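You operate a simulated robot arm through the tools that you are given. There is no shell and no other tool. Be economical: measure what you need, move in short steps, check, and stop when the job is done.

You are at the controls of a simulated two-armed robot. One attempt, no reset.

TASK
Open the gate, carry the lug batt onto the platform end, shut and latch the gate.
Fine: carry it in both hands. Where these are worked on the way, their far stop is far enough and under half their travel is too little: gate.

The check looks at the end state, three seconds after you hand in, the way a careful person would. Anything else that was tipped, shoved, dropped, spilled or broken makes it a failure.

THE ROBOT
Two 7-joint arms with two-finger parallel grippers on one trunk, on a base that drives. Base frame: it is fixed to the floor where the robot stands at the start and does not move with it; the origin is under the middle of the robot, x ahead of it, y to its left, z up. Readings come in mm, degrees, newtons and seconds.
The left shoulder is at the start at [60, 143, 926], the right one opposite. With the tool pointing down near the work surface each hand reaches from about 320 to 740 mm from the robot's upright axis, wherever it stands, measured 20 degrees to its own side. Places, roughly: gate [700, 100, 600]; gate latch [800, -300, 500]; lug batt [-750, -1500, 750]; platform end [900, 100, 700]. Payload 1.57 kg a hand.
The tool frame of a hand sits at the grasp point between the pads (the TCP): z along the fingers, y along the line on which they close. The tips reach 30 mm beyond it. The gripper opens to 110 mm. The fingers are 24 mm wide and 12 mm thick; the gripper's body (48 by 112 mm) begins 78 mm behind the TCP.
Orientation is that of the tool frame in the base frame, as a unit quaternion [x, y, z, w]. With the fingers straight down and closing along the base's y, the tool's x points along the base's -x, its y along +y and its z along -z.

THE INTERFACE
- The arms move only by the tool move_arm. It takes "left_series", "right_series" or both (then of equal length, played together; a hand with none holds still); each is one flat list of numbers, 7 for each row, row after row: the shift along the tool's x, y, z in mm, then the turn, a rotation vector about the tool's x, y, z in degrees, then the gripper command, from -1 (shut) to 1 (fully open), values between in proportion. In form: [dx, dy, dz, rx, ry, rz, jaw, dx, dy, dz, rx, ry, rz, jaw, ...]. A call has 1 to 20 rows; each row is the pose to reach, as a shift and turn from the pose commanded when the call began, along the tool's axes at that moment. Each row takes 0.2 s and may step no farther than 50 mm and 8.6 degrees from the row before; otherwise, or with a gripper value out of range, the whole call is refused. Where a pose cannot be reached the arm comes as near as it can. A force on the tool above 50 N (or 10 N above the force at the start of the call, whichever is more), or a blocked arm, ends the call early, and 0.2 s more pass. Each finger travels about 45 mm/s and halts on what it meets, pressing with about 29 N; the grip force reading is that of the motor and also rises with nothing between the fingers. The clock runs only during rows and for 0.2 s after the last one: add rows that repeat a pose to give the fingers time. The reply holds the time, the measured pose of the TCP, the force on the tool along the base axes, the opening and the grip force, in the units named above and with some noise, with the torque about the TCP (base axes, N m) and any sound that the robot's microphone picked up.
- Cameras (640 x 400 px; columns grow to the right, rows downward): "scene" is now at [36.1, 8.1, 1521.8]; the picture's right is [0.12, -0.99, 0.00], its down [-0.86, -0.10, -0.51] and it looks along [0.50, 0.06, -0.86] (base axes); focal length 245 px, centre (320, 200). "left" rides on the left gripper at [70, -16, -141] in its tool frame; the picture's right is [0.23, 0.97, 0.00], its down [-0.85, 0.20, -0.48] and it looks along [-0.47, 0.11, 0.88] (tool axes); focal length 222 px, centre (320, 200). "right" rides on the right gripper at [70, 16, -141] in its tool frame; the picture's right is [-0.23, 0.97, 0.00], its down [-0.86, -0.20, -0.48] and it looks along [-0.47, -0.11, 0.88] (tool axes); focal length 222 px, centre (320, 200). There is no depth. A picture from a camera that has moved, and an enlarged one, comes with that camera's place and axes in the base frame and with its lens.
- grab_frame(camera): a new picture of that camera. It takes no simulated time.
- move_column(by): slides the trunk up (or, below 0, down) by that many mm; the arms and the scene camera ride with it, the base frame stays. It gives what a move gives, with no picture.
- steer(legs): drives the robot by 1 to 6 legs, each [ahead, left, turn to the left] in mm, mm and degrees, along the robot's own axes; the way and the turn of a leg run together, so that a leg with both is an arc; at most 1500 mm and 180 degrees a leg. The arms and the cameras ride along, it lands a little off, and it stops where it bumps. It gives what a move gives.
- aim_head(pan, tilt): turns the head with the scene camera to pan (to the left, within 86 degrees either way) and tilt (down, from -29 to 69), counted from straight ahead of the robot. It gives what a move gives.
- inspect(camera, box): a new picture of the part [left, top, right, bottom] of that camera's present view, enlarged. It takes no simulated time.
- sign_off(): hands the job in; it is judged then, once.

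Work in short steps. Places have to be worked out from the pictures, the camera data and where the tool is seen: move nearer, look again, correct. Check each grasp and each placing, and mend what went wrong. You have 120 turns and 108 pictures in all, those below and enlarged ones among them. Open the grippers and draw the arms clear of the work before you hand the job in, unless the task says otherwise; then end with one line.

The tools are called after "Call:" as name(argument=value, ...) on one line, values as JSON. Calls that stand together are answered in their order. move_arm: Moves the arms, as the interface text tells. Its arguments: {"type":"object","properties":{"left_series":{"type":"array"},"right_series":{"type":"array"}},"required":[]} The other tools are called the same way: move_column (by) slides the trunk up or down; steer (legs) drives the base; aim_head (pan, tilt) turns the head that bears the scene camera; grab_frame (camera) takes a picture; inspect (camera, box) takes an enlarged picture of a part of a camera's view; sign_off () hands the job in.

At the start:

```text
time: 0.0
left_tool_pos: [508.6, 78.1, 1024.9]
left_orientation: [0.0, 1.0, 0.0, 0.0]
left_ft_force: [-0.3, -0.4, 0.9]
left_torque: [0.03, 0.0, -0.02]
left_opening: 110.1
left_grasp_force: 0.1
right_tool_pos: [398.3, -230.1, 1070.6]
right_orientation: [0.001, 1.0, 0.0, 0.0]
right_ft_force: [0.1, 0.3, 0.2]
right_torque: [-0.05, 0.03, 0.0]
right_opening: 110.1
right_grasp_force: 0.1
trunk travel left (down, up): [-525.0, 65.0]
robot x, y, heading: [-2.8, -0.8, -0.1]
head pan, tilt: [6.9, 59.7]
```

scene: 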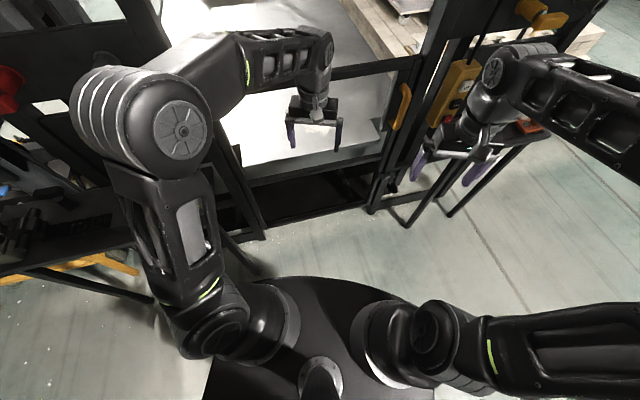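
right: 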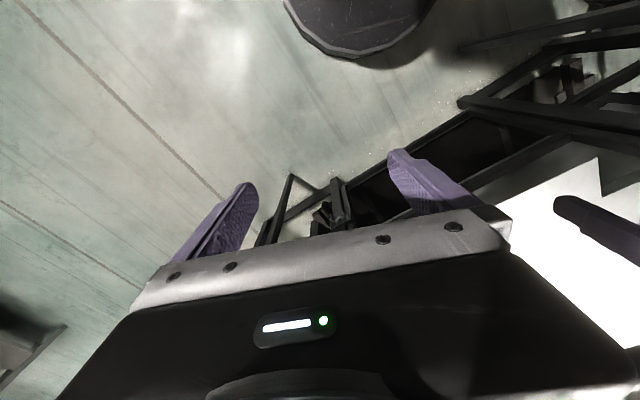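
left: 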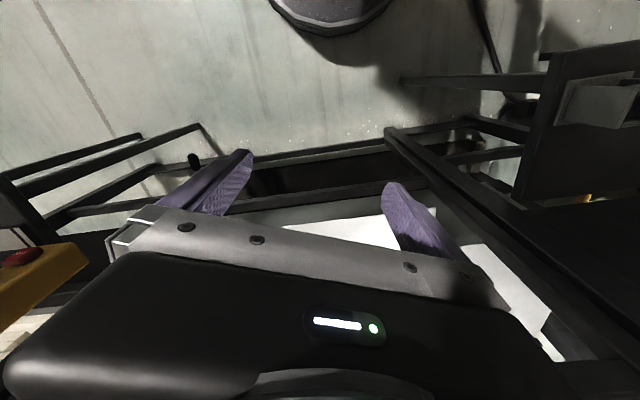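

The arms block much of the view of the gate, so I start by raising the head to look ahead.

Call:
aim_head(pan=0, tilt=35)

Call:
grab_frame(camera="scene")

```text
time: 0.9
left_tool_pos: [507.9, 78.7, 1024.5]
left_orientation: [0.0, 1.0, 0.0, 0.0]
left_ft_force: [-0.3, 0.1, 0.5]
left_torque: [0.0, -0.03, 0.01]
left_opening: 110.2
left_grasp_force: 0.0
right_tool_pos: [400.2, -230.1, 1070.5]
right_orientation: [0.0, 1.0, 0.0, 0.0]
right_ft_force: [0.3, 0.2, -0.7]
right_torque: [0.01, 0.03, 0.03]
right_opening: 110.2
right_grasp_force: 0.0
trunk travel left (down, up): [-525.0, 65.0]
robot x, y, heading: [1.5, -1.1, -0.1]
head pan, tilt: [0.0, 35.0]
```

```text
104 pictures are left
camera scene: at [57.6, 0.2, 1555.6], right [0.0, -1.0, 0.0], down [-0.57, 0.0, -0.82], along [0.82, 0.0, -0.57], focal length 245 px, centre (320, 200)
```

scene: 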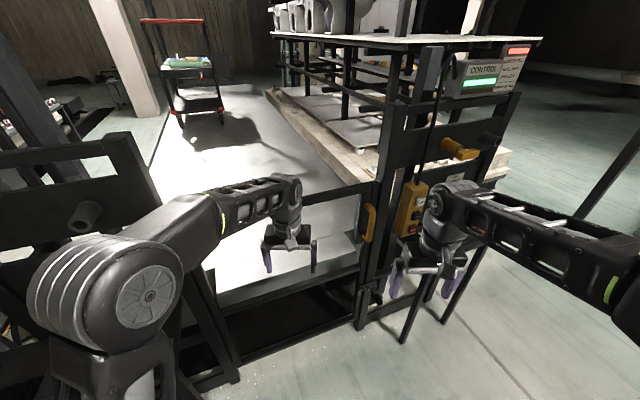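

I see a platform behind a low dark barrier with a yellow handle, plus a control box. Next I look to the right for the batt.

Call:
aim_head(pan=-86, tilt=25)

Call:
grab_frame(camera="scene")

Call:
aim_head(pan=60, tilt=30)

Call:
grab_frame(camera="scene")

```text
time: 2.5
left_tool_pos: [508.5, 80.1, 1026.4]
left_orientation: [0.0, 1.0, 0.0, 0.0]
left_ft_force: [-0.3, 0.0, 0.9]
left_torque: [0.02, -0.02, -0.01]
left_opening: 109.9
left_grasp_force: 0.0
right_tool_pos: [399.6, -228.8, 1070.2]
right_orientation: [0.001, 1.0, 0.0, 0.0]
right_ft_force: [0.0, -0.3, -0.4]
right_torque: [0.0, 0.0, -0.02]
right_opening: 109.9
right_grasp_force: 0.1
trunk travel left (down, up): [-525.0, 65.0]
robot x, y, heading: [-2.7, 1.1, 0.0]
head pan, tilt: [-85.9, 25.0]
```

```text
103 pictures are left
camera scene: at [-23.9, -91.7, 1571.4], right [-1.0, -0.07, 0.0], down [-0.03, 0.42, -0.91], along [0.06, -0.9, -0.42], focal length 245 px, centre (320, 200)
```

scene: 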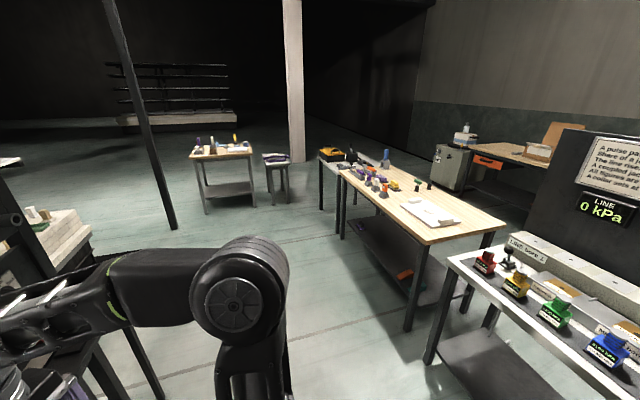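

```text
time: 4.8
left_tool_pos: [508.1, 79.0, 1024.6]
left_orientation: [0.0, 1.0, 0.0, 0.0]
left_ft_force: [0.1, -0.6, -0.1]
left_torque: [0.01, 0.0, 0.02]
left_opening: 109.7
left_grasp_force: 0.0
right_tool_pos: [399.5, -229.8, 1070.2]
right_orientation: [0.0, 1.0, 0.0, -0.001]
right_ft_force: [0.3, 0.6, 0.1]
right_torque: [0.0, -0.02, 0.0]
right_opening: 109.9
right_grasp_force: 0.0
trunk travel left (down, up): [-525.0, 65.0]
robot x, y, heading: [-1.0, 1.2, 0.1]
head pan, tilt: [60.0, 30.0]
```

```text
102 pictures are left
camera scene: at [14.8, 78.5, 1563.5], right [0.87, -0.5, 0.0], down [-0.25, -0.43, -0.87], along [0.43, 0.75, -0.5], focal length 245 px, centre (320, 200)
```

scene: 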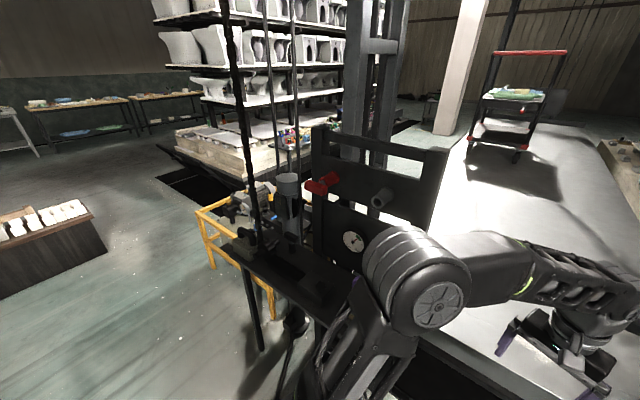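

The white slab on the wooden table at about [-710, -1700, 750] looks like the batt. I'll read the control panel and look over the gate now.

Call:
aim_head(pan=-20, tilt=38)

Call:
inspect(camera="scene", box=[200, 0, 520, 200])

Call:
inspect(camera="scene", box=[120, 120, 440, 320])

```text
time: 6.3
left_tool_pos: [507.9, 79.0, 1023.9]
left_orientation: [-0.001, 1.0, 0.0, 0.0]
left_ft_force: [0.6, -0.2, -0.4]
left_torque: [0.03, 0.02, 0.01]
left_opening: 110.0
left_grasp_force: 0.0
right_tool_pos: [400.8, -230.1, 1069.7]
right_orientation: [0.0, 1.0, 0.001, 0.0]
right_ft_force: [0.7, -0.5, -0.4]
right_torque: [0.0, -0.01, 0.0]
right_opening: 109.9
right_grasp_force: 0.1
trunk travel left (down, up): [-525.0, 65.0]
robot x, y, heading: [1.5, 1.1, 0.2]
head pan, tilt: [-20.0, 38.0]
```

```text
2.00 times, centred on (360, 100) of scene
camera zoom: at [50.7, -29.3, 1551.1], right [-0.34, -0.94, 0.0], down [-0.58, 0.21, -0.79], along [0.74, -0.27, -0.62], focal length 491 px, centre (240, 400)
```

zoom: 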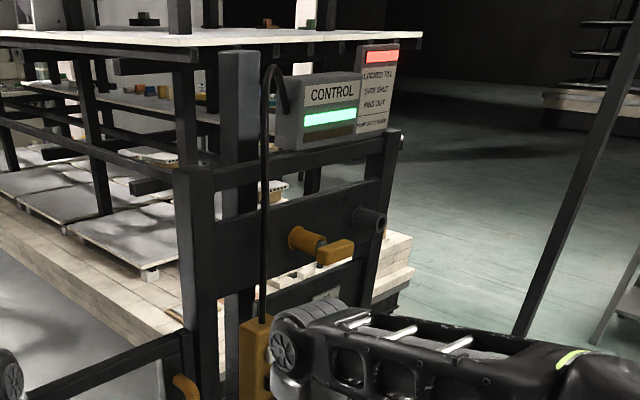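

```text
2.00 times, centred on (280, 220) of scene
camera zoom: at [50.7, -29.3, 1551.1], right [-0.34, -0.94, 0.0], down [-0.58, 0.21, -0.79], along [0.74, -0.27, -0.62], focal length 491 px, centre (400, 160)
```

zoom: 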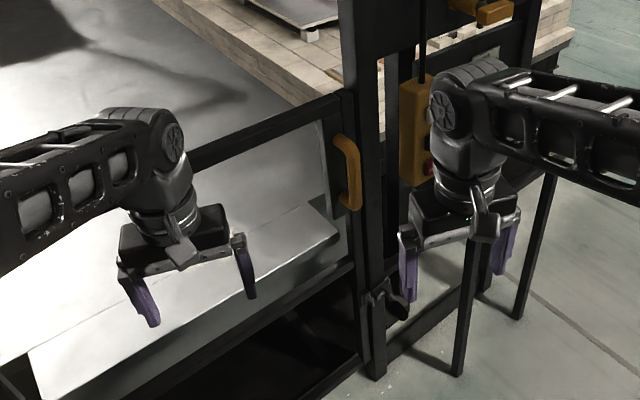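

There is a gate with a yellow handle and a latch on the post near the right gripper. I'll read the panel's small print at higher zoom.

Call:
inspect(camera="scene", box=[330, 10, 410, 60])

Call:
inspect(camera="scene", box=[260, 180, 380, 310])

```text
8.00 times, centred on (370, 35) of scene
camera zoom: at [50.7, -29.3, 1551.1], right [-0.34, -0.94, 0.0], down [-0.58, 0.21, -0.79], along [0.74, -0.27, -0.62], focal length 1963 px, centre (-80, 1520)
```

zoom: 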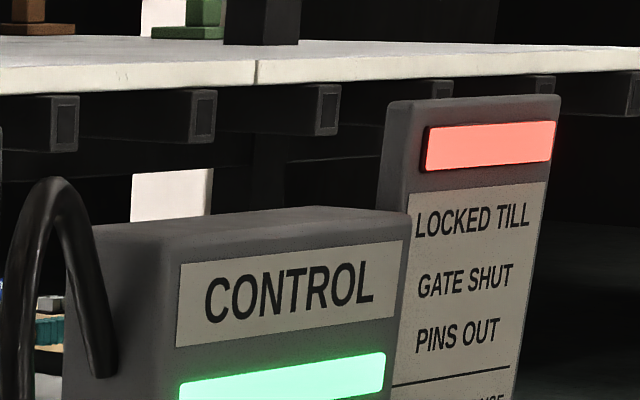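

```text
3.08 times, centred on (320, 245) of scene
camera zoom: at [50.7, -29.3, 1551.1], right [-0.34, -0.94, 0.0], down [-0.58, 0.21, -0.79], along [0.74, -0.27, -0.62], focal length 755 px, centre (320, 62)
```

zoom: 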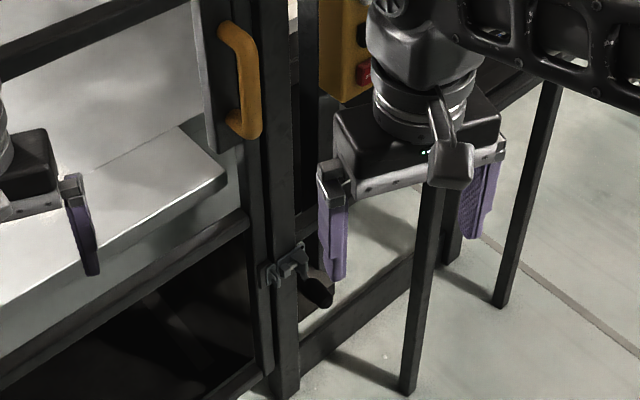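

The gate has a frame, a yellow handle on the right stile and a small lever latch low on the post. I back off 450 mm for an unobstructed look.

Call:
steer(legs=[[-450, 0, 0]])

Call:
aim_head(pan=0, tilt=35)

Call:
grab_frame(camera="scene")

Call:
inspect(camera="scene", box=[300, 120, 460, 260])

```text
time: 9.0
left_tool_pos: [62.2, 79.3, 1025.3]
left_orientation: [0.001, 1.0, 0.0, 0.0]
left_ft_force: [0.0, -0.3, -0.4]
left_torque: [-0.01, -0.01, -0.03]
left_opening: 110.4
left_grasp_force: 0.1
right_tool_pos: [-47.1, -229.5, 1071.3]
right_orientation: [0.0, 1.0, 0.0, 0.0]
right_ft_force: [-0.6, 0.2, 0.5]
right_torque: [0.02, 0.02, -0.04]
right_opening: 110.1
right_grasp_force: 0.0
trunk travel left (down, up): [-525.0, 65.0]
robot x, y, heading: [-445.1, 0.1, -0.0]
head pan, tilt: [-20.0, 38.0]
```

```text
time: 9.8
left_tool_pos: [62.7, 79.7, 1024.4]
left_orientation: [0.0, 1.0, 0.001, 0.0]
left_ft_force: [0.0, -0.7, -0.3]
left_torque: [-0.02, 0.0, 0.01]
left_opening: 110.2
left_grasp_force: 0.0
right_tool_pos: [-46.6, -230.1, 1070.9]
right_orientation: [0.001, 1.0, 0.001, 0.0]
right_ft_force: [0.7, 0.1, -0.1]
right_torque: [-0.02, 0.02, 0.0]
right_opening: 109.8
right_grasp_force: 0.0
trunk travel left (down, up): [-525.0, 65.0]
robot x, y, heading: [-447.2, -1.1, 0.2]
head pan, tilt: [0.0, 35.0]
```

```text
97 pictures are left
camera scene: at [-388.8, 0.2, 1555.7], right [0.0, -1.0, 0.0], down [-0.57, 0.0, -0.82], along [0.82, 0.0, -0.57], focal length 245 px, centre (320, 200)
```

scene: 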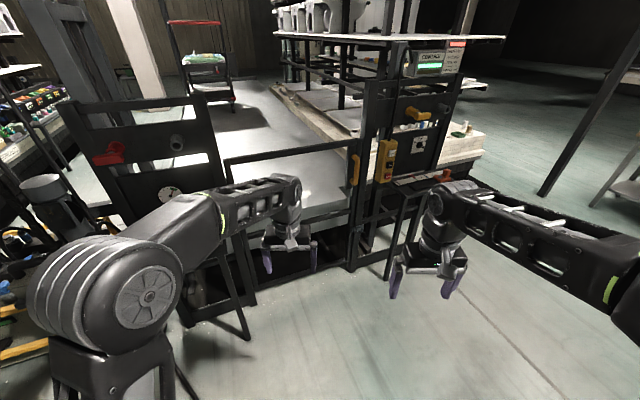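

```text
2.86 times, centred on (380, 190) of scene
camera zoom: at [-388.8, 0.2, 1555.7], right [0.0, -1.0, 0.0], down [-0.57, 0.0, -0.82], along [0.82, 0.0, -0.57], focal length 701 px, centre (149, 229)
```

zoom: 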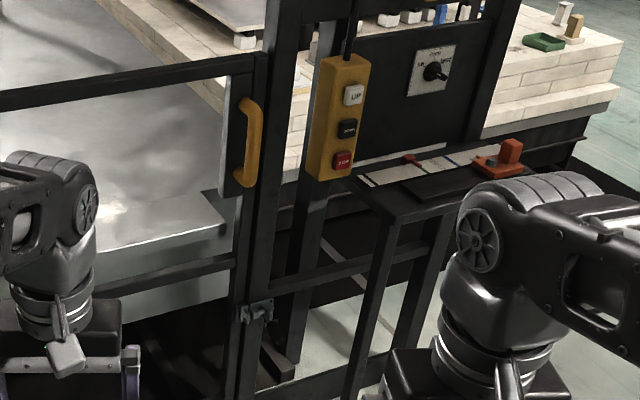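

The pendant has UP/DOWN/STOP, and I place the latch at about [807, -250, 500] and the handle at about [765, -182, 950]. I spread the arms to clear the view.

Call:
move_arm(left_series=[0, 40, 0, 0, 0, 0, 1, 0, 80, 0, 0, 0, 0, 1, 0, 120, 0, 0, 0, 0, 1, 0, 160, 0, 0, 0, 0, 1, 0, 200, 0, 0, 0, 0, 1, 0, 240, 0, 0, 0, 0, 1], right_series=[0, -40, 0, 0, 0, 0, 1, 0, -80, 0, 0, 0, 0, 1, 0, -120, 0, 0, 0, 0, 1, 0, -160, 0, 0, 0, 0, 1, 0, -200, 0, 0, 0, 0, 1, 0, -240, 0, 0, 0, 0, 1])

Call:
grab_frame(camera="scene")

Call:
inspect(camera="scene", box=[180, 120, 420, 320])

```text
time: 11.2
left_tool_pos: [61.6, 320.4, 1024.8]
left_orientation: [0.001, 1.0, 0.0, 0.0]
left_ft_force: [0.3, 0.2, 0.6]
left_torque: [-0.01, 0.02, 0.0]
left_opening: 110.1
left_grasp_force: 0.1
right_tool_pos: [-46.2, -469.8, 1070.6]
right_orientation: [0.0, 1.0, 0.0, -0.001]
right_ft_force: [-1.1, -0.6, 0.6]
right_torque: [0.01, 0.0, -0.03]
right_opening: 110.0
right_grasp_force: 0.0
trunk travel left (down, up): [-525.0, 65.0]
robot x, y, heading: [-453.1, -0.9, 0.2]
head pan, tilt: [0.0, 35.0]
```

```text
95 pictures are left
camera scene: at [-388.5, 0.3, 1555.7], right [0.0, -1.0, 0.0], down [-0.57, 0.0, -0.82], along [0.82, 0.0, -0.57], focal length 245 px, centre (320, 200)
```

scene: 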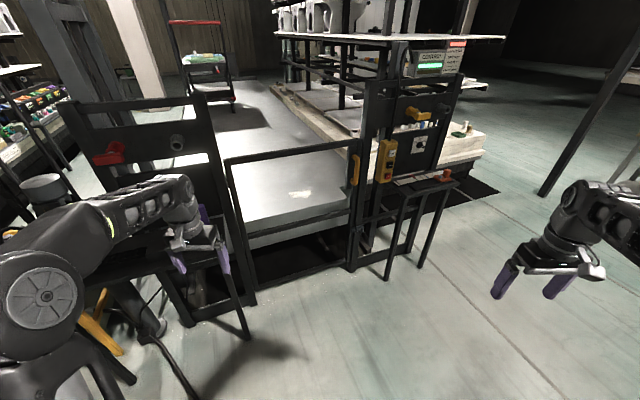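

```text
2.00 times, centred on (300, 220) of scene
camera zoom: at [-388.5, 0.3, 1555.7], right [0.0, -1.0, 0.0], down [-0.57, 0.0, -0.82], along [0.82, 0.0, -0.57], focal length 491 px, centre (360, 160)
```

zoom: 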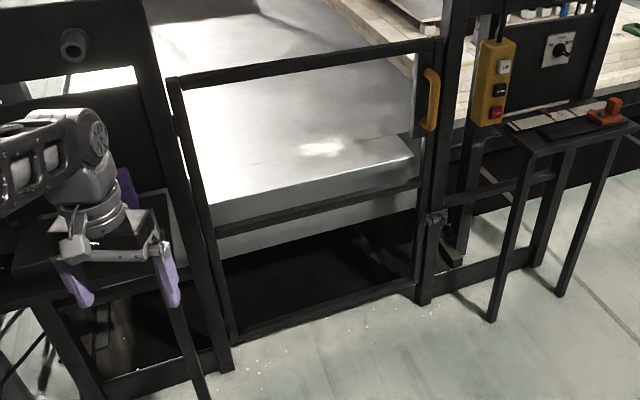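

The gate hinges on the left at about (587, 409) and its free end is at about (785, -193), so it is yawed about 18° and swings out toward me. I tuck the left arm and drive nearer to look at the latch with the right wrist camera.

Call:
move_arm(left_series=[25, -30, 0, 0, 0, 0, 1, 50, -60, 0, 0, 0, 0, 1, 75, -90, 0, 0, 0, 0, 1, 100, -120, 0, 0, 0, 0, 1, 125, -140, 0, 0, 0, 0, 1])

Call:
steer(legs=[[530, 0, 0]])

Call:
move_column(by=-250)

Call:
move_arm(right_series=[0, 40, 10, 0, 0, 0, 1, 0, 80, 20, 0, 0, 0, 1, 0, 120, 30, 0, 0, 0, 1, -20, 160, 40, 0, 0, 0, 1, -40, 190, 50, 0, 0, 0, 1])

Call:
grab_frame(camera="right")

Call:
grab_frame(camera="scene")

```text
time: 12.4
left_tool_pos: [-64.0, 179.4, 1025.1]
left_orientation: [0.0, 1.0, 0.0, 0.002]
left_ft_force: [-0.4, -0.1, 0.2]
left_torque: [0.0, 0.01, -0.01]
left_opening: 109.8
left_grasp_force: 0.1
right_tool_pos: [-46.4, -468.9, 1071.6]
right_orientation: [0.0, 1.0, 0.0, 0.0]
right_ft_force: [-0.2, -0.2, 0.1]
right_torque: [0.02, 0.0, 0.01]
right_opening: 110.1
right_grasp_force: 0.0
trunk travel left (down, up): [-525.0, 65.0]
robot x, y, heading: [-444.2, 1.5, 0.1]
head pan, tilt: [0.0, 35.0]
```

```text
time: 15.5
left_tool_pos: [470.5, 176.4, 1025.9]
left_orientation: [0.002, 1.0, 0.0, 0.0]
left_ft_force: [0.8, -0.2, -0.9]
left_torque: [0.02, 0.0, -0.04]
left_opening: 110.1
left_grasp_force: 0.0
right_tool_pos: [485.9, -472.9, 1069.4]
right_orientation: [0.003, 1.0, 0.0, 0.0]
right_ft_force: [0.0, 0.0, -0.6]
right_torque: [0.0, 0.03, -0.03]
right_opening: 109.8
right_grasp_force: 0.0
trunk travel left (down, up): [-525.0, 65.0]
robot x, y, heading: [87.0, -6.5, -0.4]
head pan, tilt: [0.0, 35.0]
```

```text
time: 18.1
left_tool_pos: [471.2, 176.6, 775.0]
left_orientation: [0.003, 1.0, -0.001, 0.0]
left_ft_force: [0.2, 0.7, -0.1]
left_torque: [-0.01, -0.04, -0.03]
left_opening: 110.0
left_grasp_force: 0.1
right_tool_pos: [484.4, -473.7, 820.6]
right_orientation: [0.004, 1.0, 0.0, 0.0]
right_ft_force: [1.3, 0.3, -0.1]
right_torque: [0.02, 0.0, -0.02]
right_opening: 109.9
right_grasp_force: 0.1
trunk travel left (down, up): [-275.0, 315.0]
robot x, y, heading: [87.9, -2.6, -0.3]
head pan, tilt: [0.0, 35.0]
```

```text
time: 19.3
left_tool_pos: [470.2, 175.0, 774.9]
left_orientation: [0.003, 1.0, 0.0, -0.001]
left_ft_force: [-0.3, 0.5, -0.4]
left_torque: [0.03, 0.0, 0.01]
left_opening: 110.0
left_grasp_force: 0.1
right_tool_pos: [526.3, -280.8, 770.2]
right_orientation: [0.003, 1.0, 0.001, 0.0]
right_ft_force: [-0.3, -0.4, -0.3]
right_torque: [0.01, 0.0, -0.01]
right_opening: 110.3
right_grasp_force: 0.0
trunk travel left (down, up): [-275.0, 315.0]
robot x, y, heading: [86.4, -0.9, -0.1]
head pan, tilt: [0.0, 35.0]
```

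```text
93 pictures are left
camera right: at [456.3, -264.1, 912.2], right [0.23, 0.97, 0.0], down [0.85, -0.21, 0.48], along [0.46, -0.11, -0.88], focal length 222 px, centre (320, 200)
```

right: 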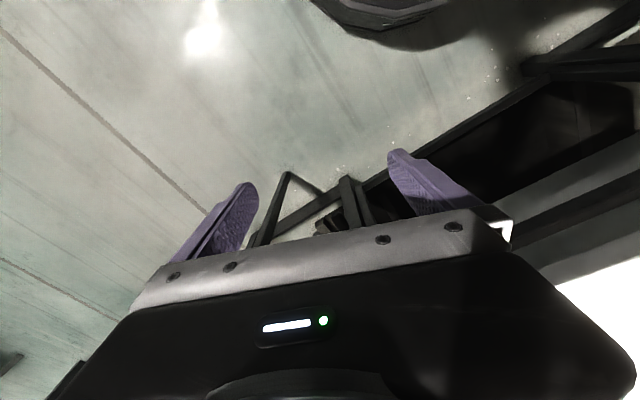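

```text
92 pictures are left
camera scene: at [144.9, -1.6, 1305.7], right [-0.01, -1.0, 0.0], down [-0.57, 0.0, -0.82], along [0.82, 0.0, -0.57], focal length 245 px, centre (320, 200)
```

scene: 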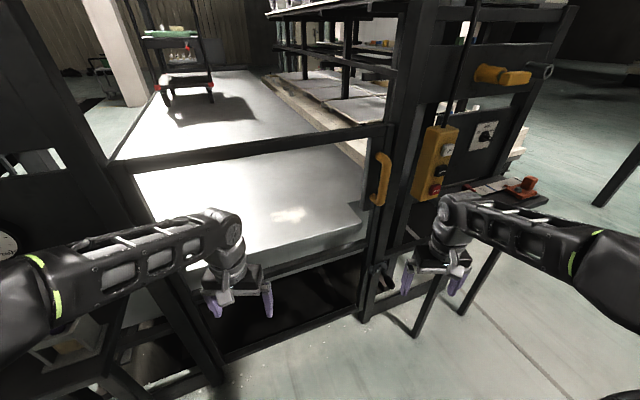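

The wrist camera looks back under the hand from here, but the scene camera sees the latch. I enlarge that.

Call:
inspect(camera="scene", box=[340, 240, 420, 290])

Call:
inspect(camera="scene", box=[90, 120, 250, 220])

Call:
inspect(camera="scene", box=[340, 140, 420, 220])

```text
8.00 times, centred on (380, 265) of scene
camera zoom: at [144.9, -1.6, 1305.7], right [-0.01, -1.0, 0.0], down [-0.57, 0.0, -0.82], along [0.82, 0.0, -0.57], focal length 1963 px, centre (-160, -320)
```

zoom: 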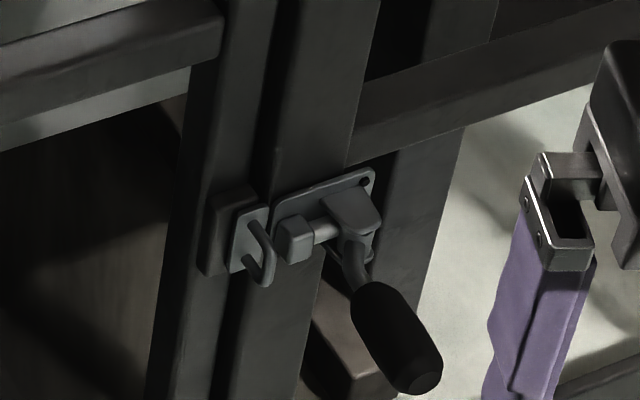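

```text
4.00 times, centred on (170, 170) of scene
camera zoom: at [144.9, -1.6, 1305.7], right [-0.01, -1.0, 0.0], down [-0.57, 0.0, -0.82], along [0.82, 0.0, -0.57], focal length 982 px, centre (920, 320)
```

zoom: 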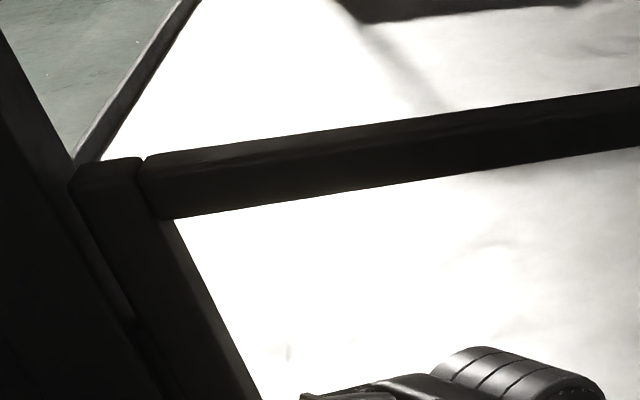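

```text
5.00 times, centred on (380, 180) of scene
camera zoom: at [144.9, -1.6, 1305.7], right [-0.01, -1.0, 0.0], down [-0.57, 0.0, -0.82], along [0.82, 0.0, -0.57], focal length 1227 px, centre (20, 300)
```

zoom: 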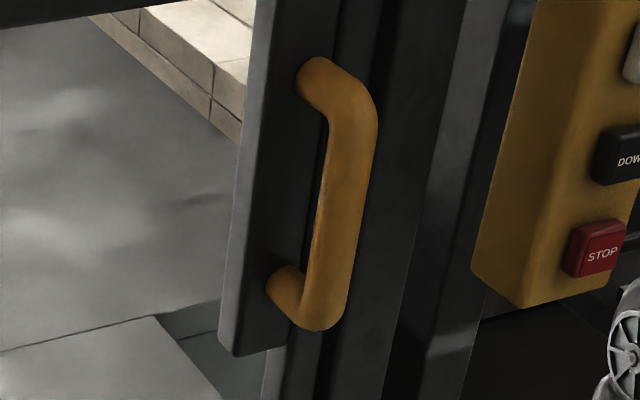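

The latch has a staple on the gate, and on the post a plate with a rod and a black grip. I move the right hand forward a bit so its camera sees the latch between the fingers.

Call:
move_arm(right_series=[-40, 0, 0, 0, 0, 0, 1, -80, -20, 20, 0, 0, 0, 1, -110, -40, 60, 0, 0, 0, 1, -110, -50, 100, 0, 0, 0, 1])

Call:
grab_frame(camera="right")

Call:
inspect(camera="right", box=[240, 110, 480, 240])

```text
refused: row 3 steps farther than a row can; nothing moved
```

```text
88 pictures are left
camera right: at [456.3, -264.1, 912.2], right [0.23, 0.97, 0.0], down [0.85, -0.21, 0.48], along [0.46, -0.11, -0.88], focal length 222 px, centre (320, 200)
```

right: 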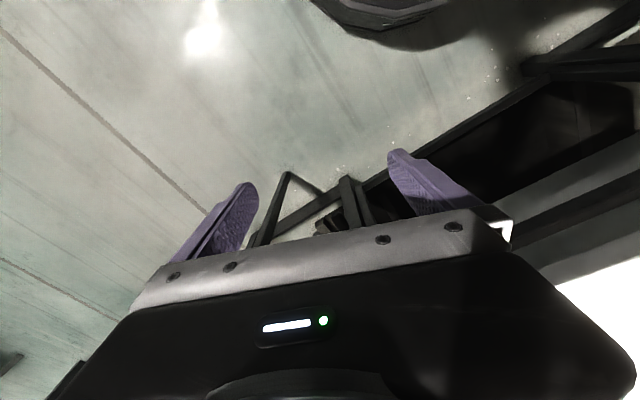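

```text
2.67 times, centred on (360, 175) of right
camera zoom: at [456.3, -264.1, 912.2], right [0.23, 0.97, 0.0], down [0.85, -0.21, 0.48], along [0.46, -0.11, -0.88], focal length 592 px, centre (213, 267)
```

zoom: 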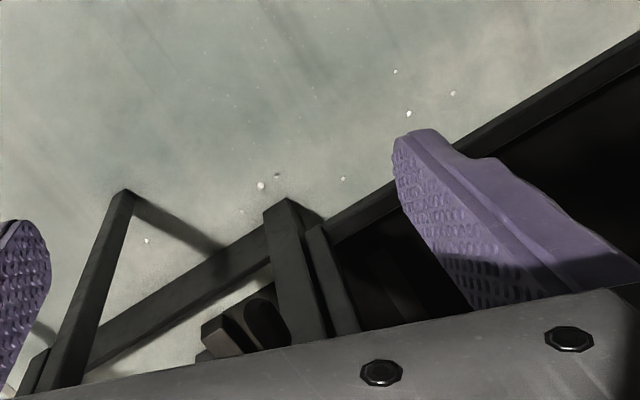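

That step was too large, so I redo it in smaller steps.

Call:
move_arm(right_series=[-30, -10, 20, 0, 0, 0, 1, -60, -20, 40, 0, 0, 0, 1, -90, -30, 60, 0, 0, 0, 1, -110, -30, 90, 0, 0, 0, 1])

Call:
grab_frame(camera="right")

```text
time: 20.3
left_tool_pos: [471.0, 176.0, 775.4]
left_orientation: [0.003, 1.0, 0.001, 0.0]
left_ft_force: [0.1, 0.2, -0.3]
left_torque: [-0.04, 0.02, -0.01]
left_opening: 110.4
left_grasp_force: 0.1
right_tool_pos: [636.3, -314.4, 678.3]
right_orientation: [0.002, 1.0, -0.001, 0.0]
right_ft_force: [-0.2, -1.0, 0.4]
right_torque: [-0.05, 0.01, 0.02]
right_opening: 110.0
right_grasp_force: 0.1
trunk travel left (down, up): [-275.0, 315.0]
robot x, y, heading: [90.3, 1.6, -0.2]
head pan, tilt: [0.0, 35.0]
```

```text
86 pictures are left
camera right: at [565.7, -297.3, 820.6], right [0.23, 0.97, 0.0], down [0.85, -0.2, 0.48], along [0.47, -0.11, -0.88], focal length 222 px, centre (320, 200)
```

right: 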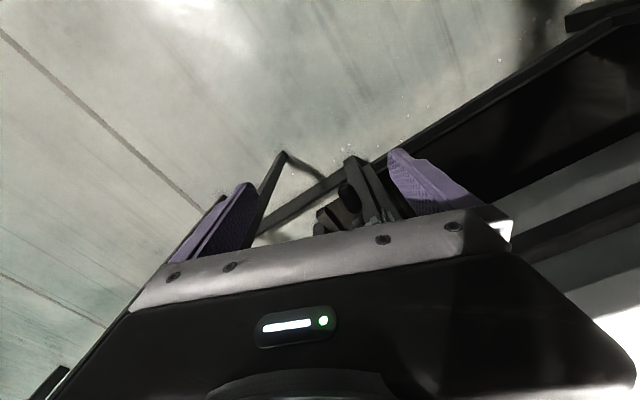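

The knob shows between the fingers, so I enlarge it.

Call:
inspect(camera="right", box=[310, 160, 420, 240])

Call:
inspect(camera="scene", box=[355, 250, 405, 290])

```text
5.00 times, centred on (365, 200) of right
camera zoom: at [565.7, -297.3, 820.6], right [0.23, 0.97, 0.0], down [0.85, -0.2, 0.48], along [0.47, -0.11, -0.88], focal length 1111 px, centre (95, 200)
```

zoom: 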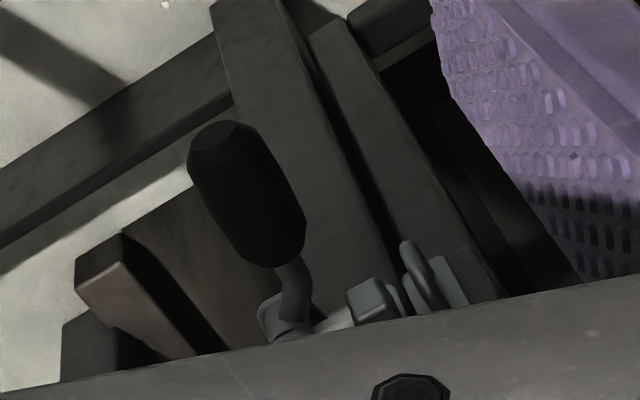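

```text
10.00 times, centred on (380, 270) of scene
camera zoom: at [144.9, -1.7, 1305.7], right [-0.01, -1.0, 0.0], down [-0.57, 0.0, -0.82], along [0.82, 0.0, -0.57], focal length 2454 px, centre (-280, -500)
```

zoom: 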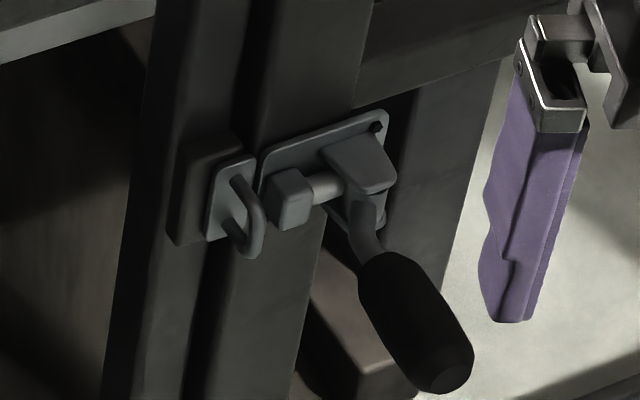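

The rod does not appear to be in the staple, so the bolt seems retracted. I'll test by pulling the gate: first I back the right hand off and pitch it to horizontal, fingers forward.

Call:
move_arm(right_series=[30, 0, -20, 0, -8, 0, 1, 60, 0, -40, 0, -16, 0, 1, 90, 0, -60, 0, -24, 0, 1, 120, 0, -80, 0, -32, 0, 1, 130, 0, -100, 0, -40, 0, 1, 130, 0, -100, 0, -48, 0, 1, 130, 0, -100, 0, -56, 0, 1, 130, 0, -100, 0, -64, 0, 1, 130, 0, -100, 0, -72, 0, 1, 130, 0, -100, 0, -80, 0, 1, 130, 0, -100, 0, -88, 0, 1, 130, 0, -100, 0, -90, 0, 1])

Call:
move_column(by=170)

Call:
move_arm(right_series=[0, 30, 0, -7, 0, 0, 1, 0, 60, 0, -14, 0, 0, 1, 0, 60, 0, -18, 0, 0, 1])

Call:
grab_frame(camera="right")

Call:
grab_frame(camera="scene")

```text
time: 22.9
left_tool_pos: [470.9, 176.6, 773.5]
left_orientation: [0.003, 1.0, -0.002, -0.001]
left_ft_force: [0.0, 1.5, 0.0]
left_torque: [-0.17, 0.09, 0.01]
left_opening: 110.2
left_grasp_force: 0.2
right_tool_pos: [560.8, -366.6, 751.9]
right_orientation: [-0.006, 0.705, 0.004, 0.709]
right_ft_force: [-5.3, -8.6, -3.9]
right_torque: [0.01, -0.31, 0.78]
right_opening: 110.2
right_grasp_force: 0.1
right hand out of reach, approached as far as the arm can: row 6, 7, 8, 9, 10, 11, 12
trunk travel left (down, up): [-275.0, 315.0]
robot x, y, heading: [88.4, 0.2, -0.7]
head pan, tilt: [0.0, 35.0]
```

```text
time: 24.8
left_tool_pos: [471.1, 176.8, 945.4]
left_orientation: [0.002, 1.0, -0.001, 0.0]
left_ft_force: [0.3, -0.6, -0.1]
left_torque: [0.01, 0.01, 0.0]
left_opening: 110.0
left_grasp_force: 0.0
right_tool_pos: [556.4, -374.8, 918.0]
right_orientation: [0.001, 0.707, -0.001, 0.707]
right_ft_force: [0.0, 1.0, -0.7]
right_torque: [0.0, 0.0, -0.01]
right_opening: 110.3
right_grasp_force: 0.2
trunk travel left (down, up): [-445.0, 145.0]
robot x, y, heading: [85.8, -0.4, -0.4]
head pan, tilt: [0.0, 35.0]
```

```text
time: 25.6
left_tool_pos: [470.7, 176.0, 945.6]
left_orientation: [0.003, 1.0, 0.001, 0.001]
left_ft_force: [-0.2, 0.7, 0.0]
left_torque: [-0.01, -0.01, 0.01]
left_opening: 109.9
left_grasp_force: 0.1
right_tool_pos: [558.6, -317.4, 919.1]
right_orientation: [-0.109, 0.698, 0.11, 0.699]
right_ft_force: [-0.3, 0.0, -0.9]
right_torque: [0.01, -0.01, 0.0]
right_opening: 110.1
right_grasp_force: 0.0
trunk travel left (down, up): [-445.0, 145.0]
robot x, y, heading: [85.9, -0.2, -0.5]
head pan, tilt: [0.0, 35.0]
```

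```text
83 pictures are left
camera right: at [417.5, -345.2, 850.2], right [-0.3, 0.93, 0.23], down [-0.39, -0.34, 0.85], along [0.87, 0.17, 0.47], focal length 222 px, centre (320, 200)
```

right: 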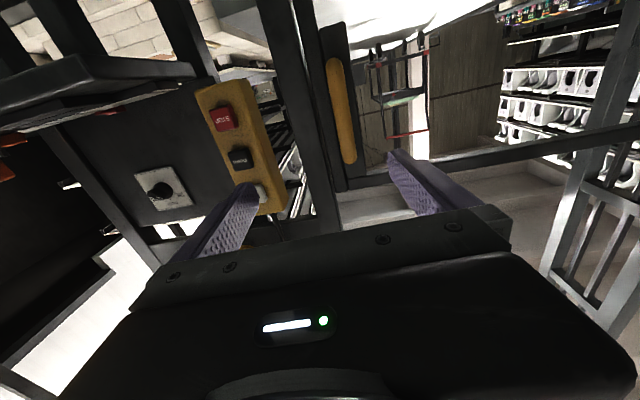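

```text
82 pictures are left
camera scene: at [144.8, -1.8, 1475.7], right [-0.01, -1.0, 0.0], down [-0.57, 0.0, -0.82], along [0.82, 0.0, -0.57], focal length 245 px, centre (320, 200)
```

scene: 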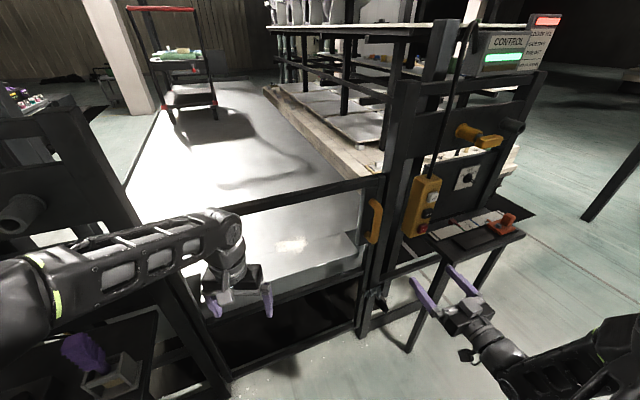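

Triangulating from both cameras puts the gate handle's centre at about [800, -190, 915]. I align sideways, advance most of the way, then check.

Call:
move_arm(right_series=[0, 25, 40, 0, 0, 0, 1, 2, 46, 80, 0, 0, 0, 1, 4, 46, 120, 0, 0, 0, 1, 4, 46, 160, 0, 0, 0, 1, 4, 46, 190, 0, 0, 0, 1])

Call:
grab_frame(camera="right")

Call:
inspect(camera="scene", box=[320, 170, 440, 260])

```text
time: 26.8
left_tool_pos: [470.4, 175.7, 945.1]
left_orientation: [0.003, 1.0, 0.0, 0.001]
left_ft_force: [0.4, -0.5, 0.1]
left_torque: [0.02, 0.05, 0.0]
left_opening: 109.9
left_grasp_force: 0.0
right_tool_pos: [722.6, -214.9, 916.1]
right_orientation: [-0.109, 0.698, 0.111, 0.699]
right_ft_force: [0.1, -0.3, -0.5]
right_torque: [-0.02, 0.02, -0.01]
right_opening: 109.9
right_grasp_force: 0.0
trunk travel left (down, up): [-445.0, 145.0]
robot x, y, heading: [84.2, -1.7, -0.3]
head pan, tilt: [0.0, 35.0]
```

```text
81 pictures are left
camera right: at [582.9, -241.2, 846.8], right [-0.3, 0.93, 0.23], down [-0.39, -0.34, 0.86], along [0.87, 0.16, 0.47], focal length 222 px, centre (320, 200)
```

right: 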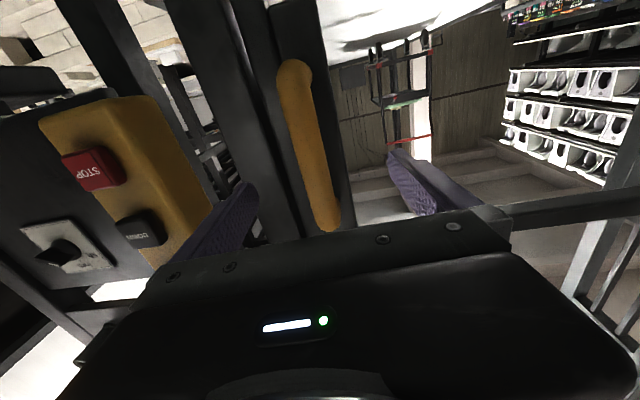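

```text
4.44 times, centred on (380, 215) of scene
camera zoom: at [145.1, -1.6, 1475.6], right [-0.01, -1.0, 0.0], down [-0.57, 0.0, -0.82], along [0.82, 0.0, -0.57], focal length 1091 px, centre (53, 133)
```

zoom: 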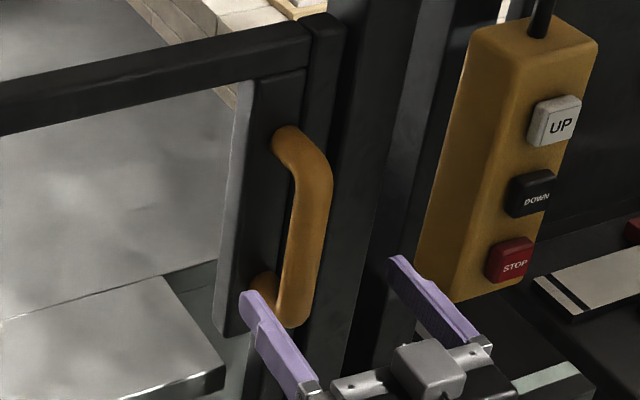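

The refined handle position is about [790, -198, 920]. I narrow the jaw, advance 62 mm and close.

Call:
move_arm(right_series=[0, -4, 5, 0, 0, 0, 0.3, 0, -4, 20, 0, 0, 0, 0.3, 0, -4, 42, 0, 0, 0, 0.3, 0, -4, 62, 0, 0, 0, 0.3, 0, -4, 62, 0, 0, 0, -0.3, 0, -4, 62, 0, 0, 0, -1, 0, -4, 62, 0, 0, 0, -1, 0, -4, 62, 0, 0, 0, -1])

Call:
inspect(camera="scene", box=[320, 170, 440, 260])

```text
time: 28.6
left_tool_pos: [470.7, 174.5, 944.3]
left_orientation: [0.002, 1.0, 0.001, 0.0]
left_ft_force: [-0.2, -0.4, 0.7]
left_torque: [0.01, -0.02, -0.01]
left_opening: 110.2
left_grasp_force: 0.1
right_tool_pos: [783.2, -200.4, 916.1]
right_orientation: [-0.108, 0.698, 0.108, 0.699]
right_ft_force: [2.9, -10.5, 2.4]
right_torque: [-0.16, 0.25, -0.22]
right_opening: 27.9
right_grasp_force: 25.4
trunk travel left (down, up): [-445.0, 145.0]
robot x, y, heading: [85.6, -2.7, -0.1]
head pan, tilt: [0.0, 35.0]
```

```text
4.44 times, centred on (380, 215) of scene
camera zoom: at [145.1, -3.0, 1475.7], right [-0.01, -1.0, 0.0], down [-0.57, 0.0, -0.82], along [0.82, 0.0, -0.57], focal length 1091 px, centre (53, 133)
```

zoom: 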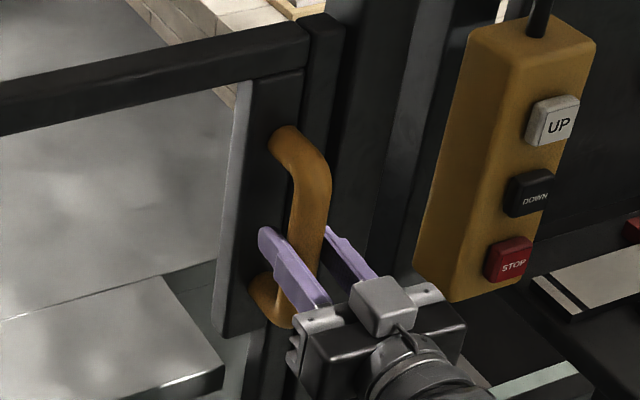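

The handle is gripped (27.9 mm). I test-pull the gate about 5° along its arc around the hinge at about (632, 428).

Call:
move_arm(right_series=[0, 1.5, -14, 1.3, 0, 0, -1, 0, 3.5, -28, 2.5, 0, 0, -1, 0, 5, -42, 3.8, 0, 0, -1, 0, 6.9, -56, 5, 0, 0, -1])

Call:
grab_frame(camera="scene")

```text
time: 29.6
left_tool_pos: [470.5, 173.7, 946.5]
left_orientation: [0.002, 1.0, 0.002, 0.001]
left_ft_force: [-0.4, 0.1, 0.2]
left_torque: [0.0, 0.02, 0.0]
left_opening: 110.1
left_grasp_force: 0.1
right_tool_pos: [728.9, -214.9, 916.6]
right_orientation: [-0.075, 0.702, 0.076, 0.704]
right_ft_force: [5.1, -29.7, 8.7]
right_torque: [-0.32, 0.58, 0.08]
right_opening: 27.8
right_grasp_force: 38.1
trunk travel left (down, up): [-445.0, 145.0]
robot x, y, heading: [88.2, -1.0, -0.5]
head pan, tilt: [0.0, 35.0]
```

```text
78 pictures are left
camera scene: at [144.6, -5.3, 1475.7], right [-0.01, -1.0, 0.0], down [-0.57, 0.01, -0.82], along [0.82, 0.0, -0.57], focal length 245 px, centre (320, 200)
```

scene: 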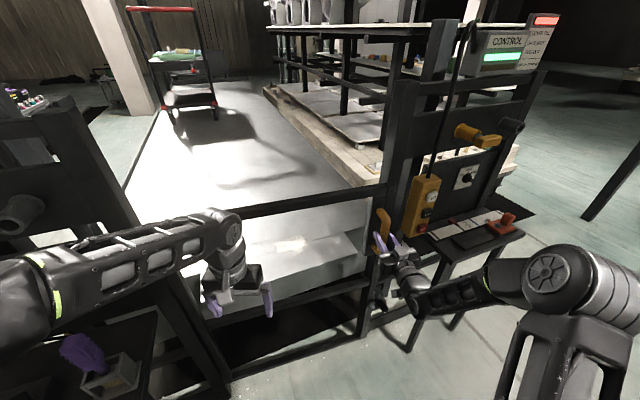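

The gate is free and opened about 5°. Its swing path near here is nearly straight back, so I ease the sideways load and drive back in short legs while turning the hand with the gate.

Call:
move_arm(right_series=[0, -5, -2, 2, 0, 0, -1])

Call:
steer(legs=[[-110, -8, 0]])

Call:
move_arm(right_series=[0, 0, 0, 5, 0, 0, -1, 0, 0, 0, 9, 0, 0, -1])

```text
time: 30.0
left_tool_pos: [469.9, 174.6, 946.2]
left_orientation: [0.003, 1.0, 0.0, -0.001]
left_ft_force: [0.7, 0.9, 0.2]
left_torque: [-0.03, -0.02, -0.01]
left_opening: 109.9
left_grasp_force: 0.1
right_tool_pos: [728.0, -214.8, 916.1]
right_orientation: [-0.067, 0.703, 0.068, 0.704]
right_ft_force: [3.4, -19.4, 4.2]
right_torque: [-0.19, -0.66, -0.01]
right_opening: 27.9
right_grasp_force: 38.7
trunk travel left (down, up): [-445.0, 145.0]
robot x, y, heading: [90.2, 1.5, -0.5]
head pan, tilt: [0.0, 35.0]
```

```text
time: 31.2
left_tool_pos: [359.6, 165.5, 946.2]
left_orientation: [0.003, 1.0, 0.001, 0.001]
left_ft_force: [-0.1, -0.5, 0.0]
left_torque: [-0.01, -0.02, 0.01]
left_opening: 110.2
left_grasp_force: 0.0
right_tool_pos: [618.0, -230.6, 915.0]
right_orientation: [-0.062, 0.704, 0.064, 0.705]
right_ft_force: [0.3, -37.1, 10.1]
right_torque: [-0.3, -0.22, -0.11]
right_opening: 28.0
right_grasp_force: 38.1
trunk travel left (down, up): [-445.0, 145.0]
robot x, y, heading: [-21.2, -8.6, -0.2]
head pan, tilt: [0.0, 35.0]
```

```text
time: 31.8
left_tool_pos: [359.9, 168.3, 945.1]
left_orientation: [0.004, 1.0, 0.0, -0.001]
left_ft_force: [0.2, 0.3, -0.1]
left_torque: [0.06, 0.0, 0.01]
left_opening: 110.0
left_grasp_force: 0.1
right_tool_pos: [618.2, -229.2, 916.1]
right_orientation: [-0.006, 0.707, 0.006, 0.707]
right_ft_force: [1.0, -5.6, 1.6]
right_torque: [-0.14, -0.17, -0.33]
right_opening: 27.6
right_grasp_force: 38.0
trunk travel left (down, up): [-445.0, 145.0]
robot x, y, heading: [-21.9, -9.6, -0.2]
head pan, tilt: [0.0, 35.0]
```

That relieved the load, and the three points fit a hinge at about (587, 413) with r = 643. I continue back twice, following the arc.

Call:
steer(legs=[[-110, 4, 0]])

Call:
move_arm(right_series=[0, 0, 0, 5, 0, 0, -1, 0, 0, 0, 10, 0, 0, -1])

Call:
steer(legs=[[-110, 22, 0]])

Call:
move_arm(right_series=[0, 0, 0, 5, 0, 0, -1, 0, 0, 0, 10, 0, 0, -1])

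Call:
grab_frame(camera="scene")

```text
time: 33.0
left_tool_pos: [247.8, 172.4, 944.9]
left_orientation: [0.003, 1.0, 0.001, 0.001]
left_ft_force: [0.3, -0.3, -0.3]
left_torque: [-0.03, -0.03, 0.01]
left_opening: 110.2
left_grasp_force: 0.0
right_tool_pos: [507.1, -225.5, 916.0]
right_orientation: [-0.005, 0.707, 0.007, 0.707]
right_ft_force: [-3.2, -14.5, 4.2]
right_torque: [-0.03, -0.02, 0.09]
right_opening: 27.7
right_grasp_force: 37.8
trunk travel left (down, up): [-445.0, 145.0]
robot x, y, heading: [-133.2, -6.7, -0.3]
head pan, tilt: [0.0, 35.0]
```

```text
time: 33.6
left_tool_pos: [248.9, 172.6, 946.0]
left_orientation: [0.002, 1.0, 0.001, 0.0]
left_ft_force: [0.3, -0.1, 0.3]
left_torque: [0.0, 0.04, -0.02]
left_opening: 110.2
left_grasp_force: 0.2
right_tool_pos: [507.6, -224.8, 915.7]
right_orientation: [0.057, 0.705, -0.057, 0.705]
right_ft_force: [0.7, -1.2, 2.5]
right_torque: [-0.17, -0.35, 0.05]
right_opening: 27.8
right_grasp_force: 38.3
trunk travel left (down, up): [-445.0, 145.0]
robot x, y, heading: [-133.8, -3.8, -0.3]
head pan, tilt: [0.0, 35.0]
```

```text
time: 34.8
left_tool_pos: [139.3, 194.9, 944.0]
left_orientation: [0.003, 1.0, 0.001, -0.001]
left_ft_force: [-0.1, 0.0, -0.1]
left_torque: [-0.02, 0.0, 0.01]
left_opening: 110.3
left_grasp_force: 0.0
right_tool_pos: [396.7, -201.2, 915.4]
right_orientation: [0.055, 0.706, -0.055, 0.704]
right_ft_force: [0.0, 3.2, 1.3]
right_torque: [0.07, -0.09, 0.14]
right_opening: 27.9
right_grasp_force: 37.7
trunk travel left (down, up): [-445.0, 145.0]
robot x, y, heading: [-240.3, 17.4, -0.4]
head pan, tilt: [0.0, 35.0]
```

```text
time: 35.4
left_tool_pos: [139.7, 195.5, 946.1]
left_orientation: [0.004, 1.0, 0.001, 0.0]
left_ft_force: [1.3, 0.5, -0.5]
left_torque: [-0.04, 0.0, -0.01]
left_opening: 110.0
left_grasp_force: 0.0
right_tool_pos: [397.8, -201.7, 915.3]
right_orientation: [0.115, 0.698, -0.116, 0.697]
right_ft_force: [-0.4, 3.3, 4.5]
right_torque: [-0.14, 0.31, -0.18]
right_opening: 28.1
right_grasp_force: 37.8
trunk travel left (down, up): [-445.0, 145.0]
robot x, y, heading: [-241.7, 18.3, -0.4]
head pan, tilt: [0.0, 35.0]
```

```text
77 pictures are left
camera scene: at [-185.9, 18.6, 1475.7], right [-0.01, -1.0, 0.0], down [-0.57, 0.0, -0.82], along [0.82, -0.01, -0.57], focal length 245 px, centre (320, 200)
```

scene: 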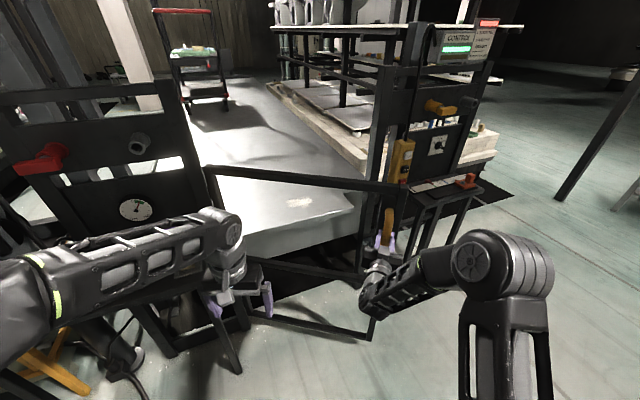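

The gate is about 35° open and the arc model works well. I continue three more 10° steps with translation plus wrist turn.

Call:
steer(legs=[[-103, 41, 0]])

Call:
move_arm(right_series=[0, 0, 0, 5, 0, 0, -1, 0, 0, 0, 10, 0, 0, -1])

Call:
steer(legs=[[-95, 60, 0]])

Call:
move_arm(right_series=[0, 0, 0, 5, 0, 0, -1, 0, 0, 0, 10, 0, 0, -1])

Call:
steer(legs=[[-83, 75, 0]])

Call:
move_arm(right_series=[0, 0, 0, 5, 0, 0, -1, 0, 0, 0, 10, 0, 0, -1])

Call:
grab_frame(camera="scene")

```text
time: 36.6
left_tool_pos: [36.5, 237.1, 944.8]
left_orientation: [0.003, 1.0, 0.0, 0.001]
left_ft_force: [0.8, 0.9, -0.7]
left_torque: [-0.02, -0.01, -0.01]
left_opening: 110.0
left_grasp_force: 0.0
right_tool_pos: [294.8, -160.3, 915.4]
right_orientation: [0.117, 0.698, -0.117, 0.697]
right_ft_force: [-5.2, -6.9, 3.5]
right_torque: [-0.02, -0.18, -0.07]
right_opening: 27.8
right_grasp_force: 38.2
trunk travel left (down, up): [-445.0, 145.0]
robot x, y, heading: [-344.7, 59.4, -0.1]
head pan, tilt: [0.0, 35.0]
```

```text
time: 37.2
left_tool_pos: [38.7, 237.7, 945.3]
left_orientation: [0.003, 1.0, 0.0, -0.001]
left_ft_force: [0.3, 0.5, -0.2]
left_torque: [0.03, 0.0, -0.01]
left_opening: 110.0
left_grasp_force: 0.0
right_tool_pos: [295.3, -158.9, 914.7]
right_orientation: [0.177, 0.685, -0.178, 0.684]
right_ft_force: [0.8, 1.7, 2.5]
right_torque: [-0.18, -0.17, -0.16]
right_opening: 27.7
right_grasp_force: 38.3
trunk travel left (down, up): [-445.0, 145.0]
robot x, y, heading: [-345.2, 58.9, -0.2]
head pan, tilt: [0.0, 35.0]
```

```text
time: 38.5
left_tool_pos: [-58.9, 297.1, 944.6]
left_orientation: [0.004, 1.0, 0.0, 0.001]
left_ft_force: [0.1, -0.4, 0.3]
left_torque: [-0.02, 0.0, 0.02]
left_opening: 109.8
left_grasp_force: 0.0
right_tool_pos: [197.3, -101.1, 914.6]
right_orientation: [0.178, 0.685, -0.178, 0.684]
right_ft_force: [-6.1, -6.5, 3.2]
right_torque: [-0.02, -0.34, -0.36]
right_opening: 27.9
right_grasp_force: 38.5
trunk travel left (down, up): [-445.0, 145.0]
robot x, y, heading: [-439.2, 123.0, -0.6]
head pan, tilt: [0.0, 35.0]
```

```text
time: 39.0
left_tool_pos: [-57.2, 297.6, 944.7]
left_orientation: [0.003, 1.0, 0.0, 0.0]
left_ft_force: [0.3, -0.1, -0.2]
left_torque: [0.02, 0.0, -0.04]
left_opening: 110.0
left_grasp_force: 0.0
right_tool_pos: [199.0, -100.3, 915.5]
right_orientation: [0.237, 0.667, -0.237, 0.666]
right_ft_force: [1.3, 0.7, 3.5]
right_torque: [-0.25, -0.45, -0.18]
right_opening: 27.6
right_grasp_force: 38.2
trunk travel left (down, up): [-445.0, 145.0]
robot x, y, heading: [-441.6, 121.1, -0.5]
head pan, tilt: [0.0, 35.0]
```

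```text
time: 40.2
left_tool_pos: [-141.3, 370.9, 945.0]
left_orientation: [0.005, 1.0, 0.0, 0.001]
left_ft_force: [-0.1, 0.9, 0.3]
left_torque: [-0.04, -0.03, -0.01]
left_opening: 109.9
left_grasp_force: 0.0
right_tool_pos: [115.2, -26.7, 915.6]
right_orientation: [0.238, 0.666, -0.239, 0.665]
right_ft_force: [-4.7, -4.6, 3.5]
right_torque: [-0.06, -0.37, -0.41]
right_opening: 27.9
right_grasp_force: 38.1
trunk travel left (down, up): [-445.0, 145.0]
robot x, y, heading: [-522.1, 194.4, -0.8]
head pan, tilt: [0.0, 35.0]
```

```text
time: 40.9
left_tool_pos: [-139.7, 373.5, 944.9]
left_orientation: [0.005, 1.0, -0.001, 0.0]
left_ft_force: [-0.7, -0.4, -0.2]
left_torque: [0.01, 0.01, 0.01]
left_opening: 110.1
left_grasp_force: 0.1
right_tool_pos: [115.8, -25.3, 912.8]
right_orientation: [0.295, 0.643, -0.295, 0.642]
right_ft_force: [1.8, 3.8, 1.3]
right_torque: [-0.4, -0.62, 0.09]
right_opening: 27.5
right_grasp_force: 38.3
trunk travel left (down, up): [-445.0, 145.0]
robot x, y, heading: [-522.7, 200.1, -0.6]
head pan, tilt: [0.0, 35.0]
```

```text
76 pictures are left
camera scene: at [-465.6, 196.6, 1475.7], right [-0.01, -1.0, 0.0], down [-0.57, 0.01, -0.82], along [0.82, -0.01, -0.57], focal length 245 px, centre (320, 200)
```

scene: 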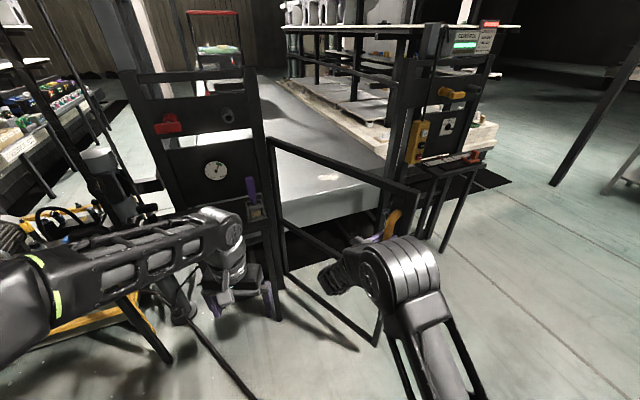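

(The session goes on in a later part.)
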